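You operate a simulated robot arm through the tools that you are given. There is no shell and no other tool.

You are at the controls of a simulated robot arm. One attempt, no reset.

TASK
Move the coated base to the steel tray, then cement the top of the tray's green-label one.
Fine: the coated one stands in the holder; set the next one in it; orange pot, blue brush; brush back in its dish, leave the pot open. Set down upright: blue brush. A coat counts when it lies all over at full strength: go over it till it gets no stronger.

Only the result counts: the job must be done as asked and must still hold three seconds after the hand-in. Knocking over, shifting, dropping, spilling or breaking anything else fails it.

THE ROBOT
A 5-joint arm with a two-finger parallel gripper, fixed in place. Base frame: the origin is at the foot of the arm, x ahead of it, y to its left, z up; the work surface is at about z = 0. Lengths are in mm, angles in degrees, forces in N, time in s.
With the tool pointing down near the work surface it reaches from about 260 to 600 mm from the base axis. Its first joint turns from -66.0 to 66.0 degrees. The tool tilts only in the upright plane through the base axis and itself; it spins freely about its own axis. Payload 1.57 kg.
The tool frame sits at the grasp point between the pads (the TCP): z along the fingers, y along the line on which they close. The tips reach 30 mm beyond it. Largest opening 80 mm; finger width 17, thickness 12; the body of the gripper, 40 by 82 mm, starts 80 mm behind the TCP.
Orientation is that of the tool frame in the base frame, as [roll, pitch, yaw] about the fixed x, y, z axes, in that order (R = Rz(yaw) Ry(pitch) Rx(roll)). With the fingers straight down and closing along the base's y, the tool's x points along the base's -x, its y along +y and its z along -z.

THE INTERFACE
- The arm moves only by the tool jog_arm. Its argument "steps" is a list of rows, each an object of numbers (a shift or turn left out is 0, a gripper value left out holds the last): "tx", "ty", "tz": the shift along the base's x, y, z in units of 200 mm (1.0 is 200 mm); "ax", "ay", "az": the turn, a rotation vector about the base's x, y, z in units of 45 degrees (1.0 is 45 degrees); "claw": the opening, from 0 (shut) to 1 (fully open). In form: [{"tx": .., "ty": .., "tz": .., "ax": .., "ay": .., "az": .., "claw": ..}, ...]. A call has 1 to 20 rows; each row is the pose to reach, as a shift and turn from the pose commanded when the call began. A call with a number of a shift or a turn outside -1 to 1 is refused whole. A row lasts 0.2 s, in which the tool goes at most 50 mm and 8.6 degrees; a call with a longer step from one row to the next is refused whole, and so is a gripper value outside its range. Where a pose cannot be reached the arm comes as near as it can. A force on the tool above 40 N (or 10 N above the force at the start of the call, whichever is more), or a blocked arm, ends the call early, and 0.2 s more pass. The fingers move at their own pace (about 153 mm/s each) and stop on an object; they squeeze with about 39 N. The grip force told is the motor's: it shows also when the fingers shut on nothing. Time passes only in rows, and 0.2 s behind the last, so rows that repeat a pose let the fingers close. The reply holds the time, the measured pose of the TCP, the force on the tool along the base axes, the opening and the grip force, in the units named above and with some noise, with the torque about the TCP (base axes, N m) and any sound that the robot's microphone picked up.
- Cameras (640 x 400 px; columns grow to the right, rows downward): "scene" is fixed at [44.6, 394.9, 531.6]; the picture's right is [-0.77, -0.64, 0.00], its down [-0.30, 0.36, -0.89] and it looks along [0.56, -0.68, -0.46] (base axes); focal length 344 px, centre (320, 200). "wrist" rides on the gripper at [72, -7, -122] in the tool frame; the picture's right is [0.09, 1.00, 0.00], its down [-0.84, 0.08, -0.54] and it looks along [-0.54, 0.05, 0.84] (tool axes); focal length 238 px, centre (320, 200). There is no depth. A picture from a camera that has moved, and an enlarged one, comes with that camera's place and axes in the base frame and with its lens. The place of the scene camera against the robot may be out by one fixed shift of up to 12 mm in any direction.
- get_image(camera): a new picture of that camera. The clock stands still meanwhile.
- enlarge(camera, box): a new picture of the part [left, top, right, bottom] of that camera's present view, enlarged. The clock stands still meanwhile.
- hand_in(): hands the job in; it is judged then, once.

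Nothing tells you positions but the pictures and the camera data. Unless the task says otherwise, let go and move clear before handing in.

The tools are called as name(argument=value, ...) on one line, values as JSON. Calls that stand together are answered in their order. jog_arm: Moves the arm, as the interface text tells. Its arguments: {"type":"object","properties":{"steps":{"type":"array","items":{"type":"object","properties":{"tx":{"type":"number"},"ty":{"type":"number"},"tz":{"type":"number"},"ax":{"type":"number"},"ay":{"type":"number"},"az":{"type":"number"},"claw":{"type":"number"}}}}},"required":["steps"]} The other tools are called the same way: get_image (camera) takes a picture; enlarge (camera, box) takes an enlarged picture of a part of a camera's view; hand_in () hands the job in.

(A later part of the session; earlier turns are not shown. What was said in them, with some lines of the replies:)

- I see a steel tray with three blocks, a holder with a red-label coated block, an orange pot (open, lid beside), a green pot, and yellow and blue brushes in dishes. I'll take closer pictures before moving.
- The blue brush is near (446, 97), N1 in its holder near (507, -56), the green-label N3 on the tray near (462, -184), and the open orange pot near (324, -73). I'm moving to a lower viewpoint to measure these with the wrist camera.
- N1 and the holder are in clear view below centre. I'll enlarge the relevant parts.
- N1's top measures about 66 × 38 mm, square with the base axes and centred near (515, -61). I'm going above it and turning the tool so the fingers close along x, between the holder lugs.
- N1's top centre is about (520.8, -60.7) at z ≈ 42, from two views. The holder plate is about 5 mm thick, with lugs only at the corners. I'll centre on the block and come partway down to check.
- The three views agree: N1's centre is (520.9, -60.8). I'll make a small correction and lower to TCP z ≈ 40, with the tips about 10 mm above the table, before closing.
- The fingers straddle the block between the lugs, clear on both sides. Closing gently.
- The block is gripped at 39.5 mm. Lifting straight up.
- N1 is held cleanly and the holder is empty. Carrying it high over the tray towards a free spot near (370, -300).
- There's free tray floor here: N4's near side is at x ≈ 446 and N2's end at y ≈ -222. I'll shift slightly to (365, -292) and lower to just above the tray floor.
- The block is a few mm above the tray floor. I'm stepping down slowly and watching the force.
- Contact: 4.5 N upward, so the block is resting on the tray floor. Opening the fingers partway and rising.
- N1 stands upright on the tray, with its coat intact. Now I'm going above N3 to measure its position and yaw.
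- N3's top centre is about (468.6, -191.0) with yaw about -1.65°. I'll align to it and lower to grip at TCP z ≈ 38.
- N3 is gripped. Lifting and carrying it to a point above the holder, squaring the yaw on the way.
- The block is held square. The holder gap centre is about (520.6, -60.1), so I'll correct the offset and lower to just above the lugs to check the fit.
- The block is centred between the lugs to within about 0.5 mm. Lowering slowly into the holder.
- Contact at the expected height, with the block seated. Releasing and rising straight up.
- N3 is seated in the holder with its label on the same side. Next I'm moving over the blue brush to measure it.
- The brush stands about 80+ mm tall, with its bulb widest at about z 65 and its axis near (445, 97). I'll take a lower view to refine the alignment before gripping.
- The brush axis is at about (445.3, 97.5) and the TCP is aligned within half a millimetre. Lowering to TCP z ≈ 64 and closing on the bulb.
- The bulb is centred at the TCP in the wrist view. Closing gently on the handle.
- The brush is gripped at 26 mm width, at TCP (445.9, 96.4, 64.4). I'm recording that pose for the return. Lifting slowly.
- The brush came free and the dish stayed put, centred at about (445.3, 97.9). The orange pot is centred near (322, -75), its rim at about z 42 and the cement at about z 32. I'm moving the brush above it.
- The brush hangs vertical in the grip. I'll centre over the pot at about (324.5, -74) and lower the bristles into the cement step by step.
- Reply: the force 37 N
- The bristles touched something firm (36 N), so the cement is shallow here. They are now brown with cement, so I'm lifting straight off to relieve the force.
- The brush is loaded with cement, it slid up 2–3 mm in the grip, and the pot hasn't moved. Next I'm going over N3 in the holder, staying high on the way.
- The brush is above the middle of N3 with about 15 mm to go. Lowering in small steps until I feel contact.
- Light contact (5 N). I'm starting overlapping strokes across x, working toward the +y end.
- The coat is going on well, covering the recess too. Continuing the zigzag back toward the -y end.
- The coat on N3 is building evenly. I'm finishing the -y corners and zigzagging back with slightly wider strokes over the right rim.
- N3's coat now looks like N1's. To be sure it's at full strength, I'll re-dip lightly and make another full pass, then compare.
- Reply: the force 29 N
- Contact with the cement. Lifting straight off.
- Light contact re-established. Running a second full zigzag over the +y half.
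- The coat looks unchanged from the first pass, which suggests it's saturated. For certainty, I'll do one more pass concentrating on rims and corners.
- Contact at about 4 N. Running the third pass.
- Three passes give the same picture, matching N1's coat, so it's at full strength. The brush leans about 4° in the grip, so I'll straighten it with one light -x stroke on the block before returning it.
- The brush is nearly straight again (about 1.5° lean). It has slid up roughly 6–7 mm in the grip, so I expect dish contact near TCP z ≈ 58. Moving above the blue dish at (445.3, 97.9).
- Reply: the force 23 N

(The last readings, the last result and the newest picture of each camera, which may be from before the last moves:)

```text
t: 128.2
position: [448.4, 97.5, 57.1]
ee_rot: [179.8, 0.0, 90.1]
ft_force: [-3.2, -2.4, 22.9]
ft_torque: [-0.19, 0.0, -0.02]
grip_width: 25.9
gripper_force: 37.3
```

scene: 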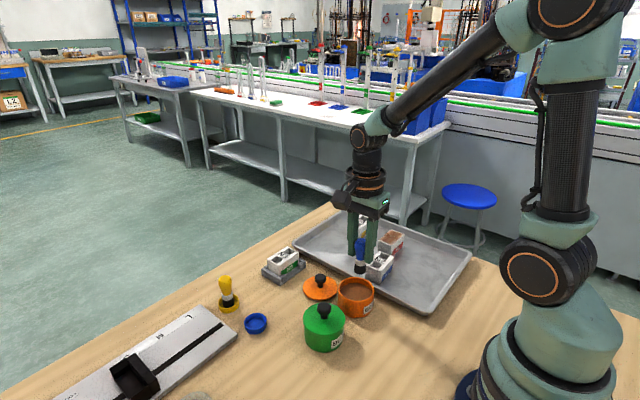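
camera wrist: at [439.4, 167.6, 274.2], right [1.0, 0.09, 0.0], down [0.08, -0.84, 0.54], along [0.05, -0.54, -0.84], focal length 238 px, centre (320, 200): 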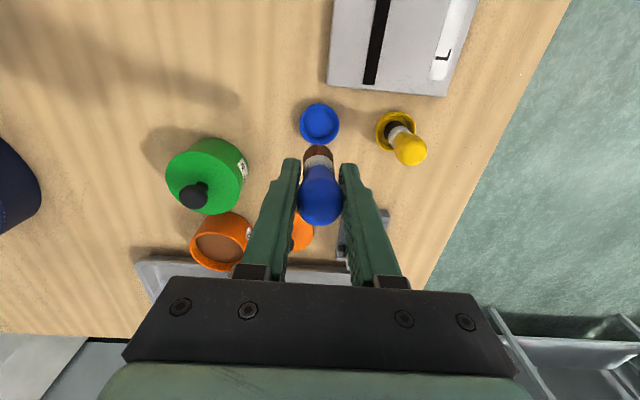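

The brush is seated on the dish floor (23 N). I'll ease off slightly, check, then release.

jog_arm(steps=[{"tz": 0.002}, {"tz": 0.003}, {"tz": 0.003}])

enlarge(camera="wrist", box=[260, 105, 380, 225])

enlarge(camera="scene", box=[235, 285, 275, 335])

```text
t: 129.0
position: [447.4, 95.7, 56.9]
ee_rot: [179.9, 0.0, 90.0]
ft_force: [0.4, 0.3, 18.9]
ft_torque: [0.12, -0.14, 0.03]
grip_width: 26.1
gripper_force: 37.1
```

```text
3.33 times, centred on (320, 165) of wrist
camera zoom: at [440.3, 167.9, 178.8], right [1.0, 0.09, 0.0], down [0.08, -0.84, 0.54], along [0.05, -0.54, -0.84], focal length 794 px, centre (320, 317)
```

zoom: 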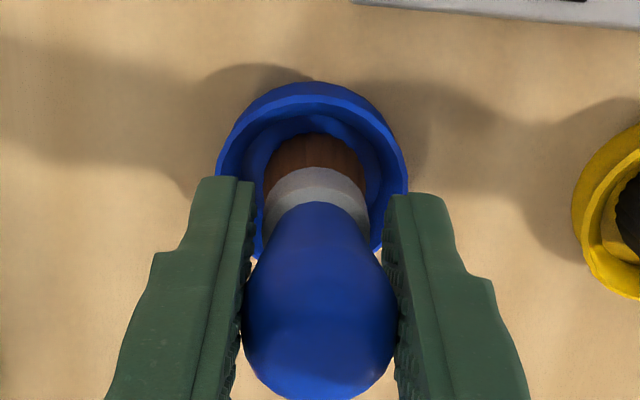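

```text
8.00 times, centred on (255, 310) of scene
camera zoom: at [44.6, 394.8, 531.6], right [-0.77, -0.64, 0.0], down [-0.3, 0.36, -0.89], along [0.56, -0.68, -0.46], focal length 2754 px, centre (840, -680)
```

zoom: 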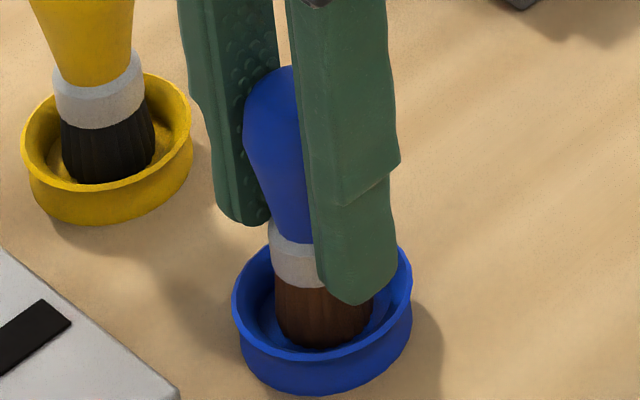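

jog_arm(steps=[{"tz": 0.002}, {"tz": 0.004}, {"tz": 0.004}])

```text
t: 129.8
position: [444.0, 96.3, 56.5]
ee_rot: [-179.7, 0.0, 90.1]
ft_force: [0.8, 2.0, 3.2]
ft_torque: [0.02, -0.11, 0.04]
grip_width: 25.6
gripper_force: 37.1
```

Only 3 N remains. Opening the fingers slowly.

jog_arm(steps=[{"claw": 0.33}, {"claw": 0.35}, {"claw": 0.38}, {"claw": 0.45}, {"claw": 0.55}, {"claw": 0.7}, {"claw": 0.75}, {"claw": 0.75}])

get_image(camera="wrist")

enlarge(camera="scene", box=[215, 262, 295, 340])

```text
t: 131.6
position: [445.6, 96.0, 59.3]
ee_rot: [-180.0, 0.0, 90.0]
ft_force: [-1.0, 0.5, -0.3]
ft_torque: [-0.01, 0.03, -0.02]
grip_width: 59.9
gripper_force: 0.2
```

```text
taken
camera wrist: at [439.9, 167.5, 179.5], right [1.0, 0.09, 0.0], down [0.08, -0.84, 0.54], along [0.05, -0.54, -0.84], focal length 238 px, centre (320, 200)
```

wrist: 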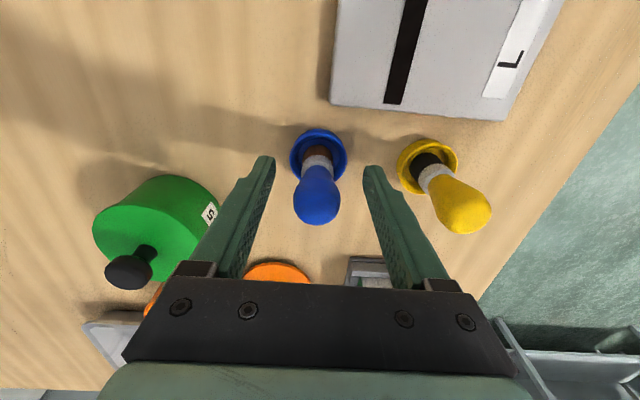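

```text
5.13 times, centred on (255, 301) of scene
camera zoom: at [44.6, 394.9, 531.6], right [-0.77, -0.64, 0.0], down [-0.3, 0.36, -0.89], along [0.56, -0.68, -0.46], focal length 1765 px, centre (653, -318)
```

zoom: 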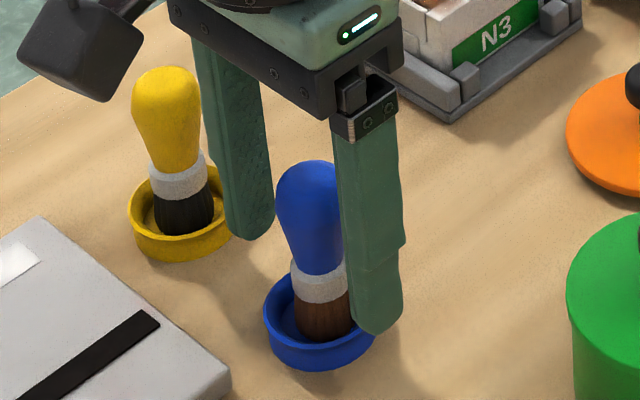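

The brush stands upright in its dish by itself. Rising straight up and clear, then checking everything.

jog_arm(steps=[{"tz": 0.03}, {"tz": 0.08}, {"tz": 0.16}, {"tz": 0.28}, {"tz": 0.42}, {"tz": 0.58}, {"tz": 0.75}, {"tz": 0.9}, {"tz": 0.9}, {"tz": 0.9}])

get_image(camera="scene")

enlarge(camera="scene", box=[200, 200, 480, 375])

enlarge(camera="scene", box=[215, 262, 295, 340])

get_image(camera="wrist")

```text
t: 133.8
position: [445.8, 95.7, 238.5]
ee_rot: [-180.0, 0.0, 90.0]
ft_force: [0.1, -0.2, -0.4]
ft_torque: [0.02, 0.03, -0.01]
grip_width: 60.2
gripper_force: 0.1
```

```text
taken
```

scene: 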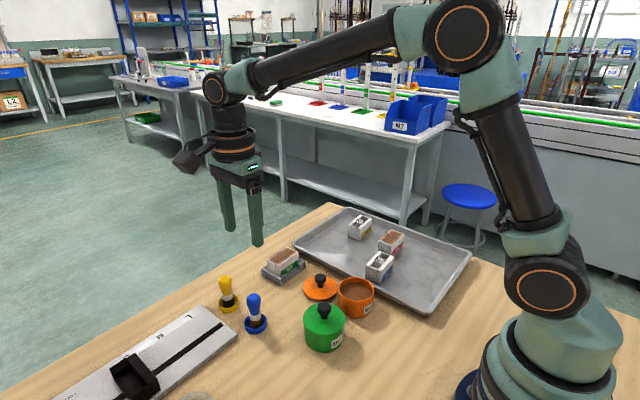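

```text
2.29 times, centred on (340, 288) of scene
camera zoom: at [44.6, 394.9, 531.6], right [-0.77, -0.64, 0.0], down [-0.3, 0.36, -0.89], along [0.56, -0.68, -0.46], focal length 787 px, centre (274, 0)
```

zoom: 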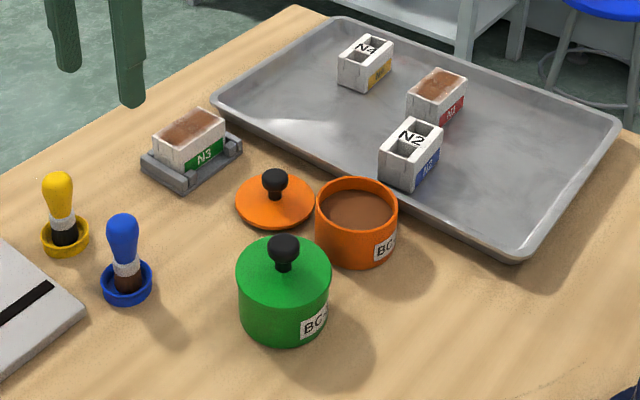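

```text
5.13 times, centred on (255, 301) of scene
camera zoom: at [44.6, 394.9, 531.6], right [-0.77, -0.64, 0.0], down [-0.3, 0.36, -0.89], along [0.56, -0.68, -0.46], focal length 1765 px, centre (653, -318)
```

zoom: 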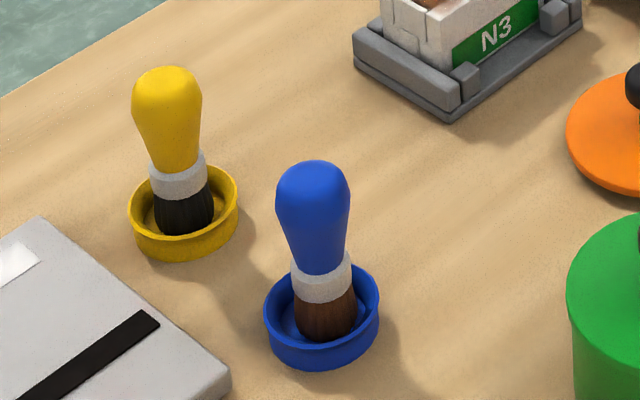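

```text
taken
camera wrist: at [440.0, 167.8, 359.7], right [1.0, 0.09, 0.0], down [0.08, -0.84, 0.54], along [0.05, -0.54, -0.84], focal length 238 px, centre (320, 200)
```

wrist: 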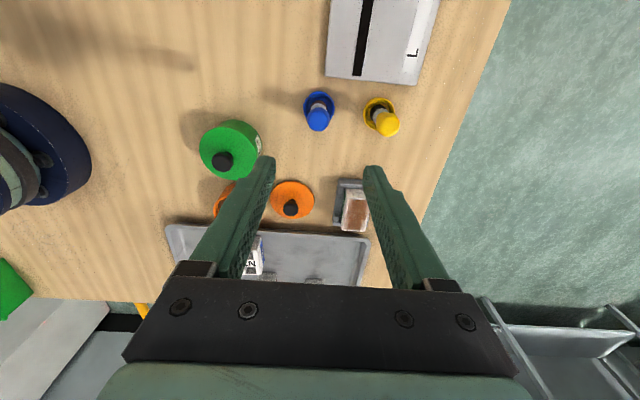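

Everything stands as expected. Before handing in, I'll view N3's top from the same pose in which I first saw N1, to compare the coats directly.

jog_arm(steps=[{"tx": 0.05, "ty": -0.12}, {"tx": 0.11, "ty": -0.26}, {"tx": 0.18, "ty": -0.4}, {"tx": 0.24, "ty": -0.54}, {"tx": 0.3, "ty": -0.68, "tz": -0.1}, {"tx": 0.353, "ty": -0.793, "tz": -0.22}, {"tx": 0.353, "ty": -0.793, "tz": -0.332}, {"tx": 0.353, "ty": -0.793, "tz": -0.332}])

enlarge(camera="wrist", box=[278, 60, 374, 170])

enlarge(camera="wrist", box=[300, 70, 356, 105])

enlarge(camera="wrist", box=[300, 130, 356, 165])

enlarge(camera="scene", box=[245, 230, 325, 280])

```text
t: 135.6
position: [518.4, -60.2, 171.9]
ee_rot: [180.0, 0.0, 90.0]
ft_force: [0.9, 0.4, 0.0]
ft_torque: [0.01, 0.04, 0.0]
grip_width: 60.1
gripper_force: 0.1
```

```text
3.64 times, centred on (326, 115) of wrist
camera zoom: at [511.4, 10.4, 293.8], right [1.0, 0.09, 0.0], down [0.08, -0.84, 0.54], along [0.05, -0.54, -0.84], focal length 867 px, centre (298, 509)
```

zoom: 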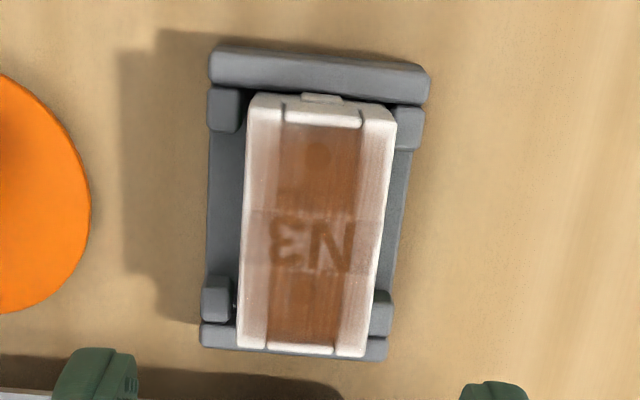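

```text
11.43 times, centred on (328, 88) of wrist
camera zoom: at [511.4, 10.4, 293.8], right [1.0, 0.09, 0.0], down [0.08, -0.84, 0.54], along [0.05, -0.54, -0.84], focal length 2724 px, centre (229, 1486)
```

zoom: 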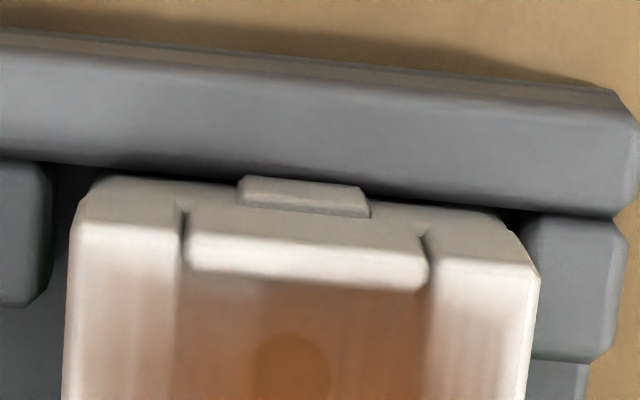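

```text
11.43 times, centred on (328, 148) of wrist
camera zoom: at [511.4, 10.4, 293.8], right [1.0, 0.09, 0.0], down [0.08, -0.84, 0.54], along [0.05, -0.54, -0.84], focal length 2724 px, centre (229, 800)
```

zoom: 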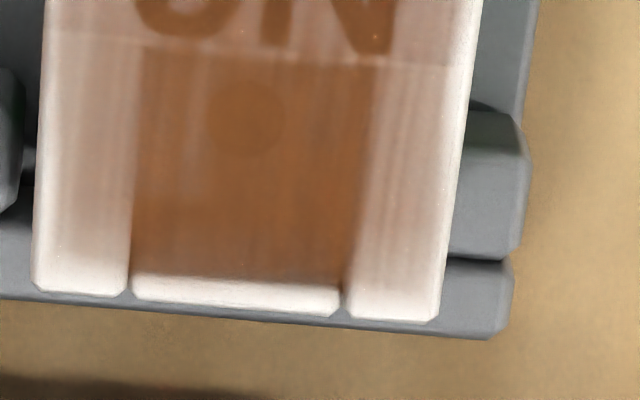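

```text
8.00 times, centred on (285, 255) of scene
camera zoom: at [44.7, 394.9, 531.6], right [-0.77, -0.64, 0.0], down [-0.3, 0.36, -0.89], along [0.56, -0.68, -0.46], focal length 2754 px, centre (600, -240)
```

zoom: 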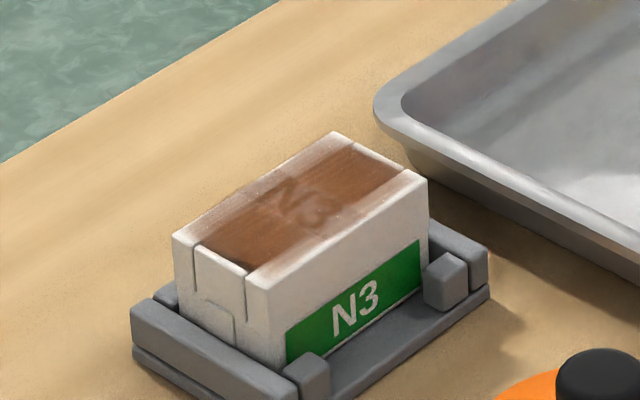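

N3's coat matches N1's reference coat from the same viewpoint. N1 is on the tray, N3 is in the holder, the blue brush is upright in its dish, the pot is open, and nothing else has moved. Handing in.

hand_in()

```text
The job is handed in.
```

I finished the job and handed it in. No verdict came back, so what follows is from my last camera pictures.

- **Coated base (N1):** it stands upright on the steel tray with its coat intact.
- **Green-label base (N3):** it is seated in the holder and cemented on top from the orange pot with the blue brush. I went over it in three passes with one re-dip. The later passes made it no stronger, and it looks the same as N1's coat from the same viewpoint.
- **Blue brush:** it is upright in its own dish and standing by itself.
- **Orange pot:** I left it open, with its lid where it was.
- **Everything else:** the other bases, the green pot, the yellow brush and the holder look unmoved.

Two contacts were firmer than I intended: the brush met the cement at 36 N and 28 N during the dips, and the dish at about 23 N when I set it down. Neither the pot nor the dish moved.
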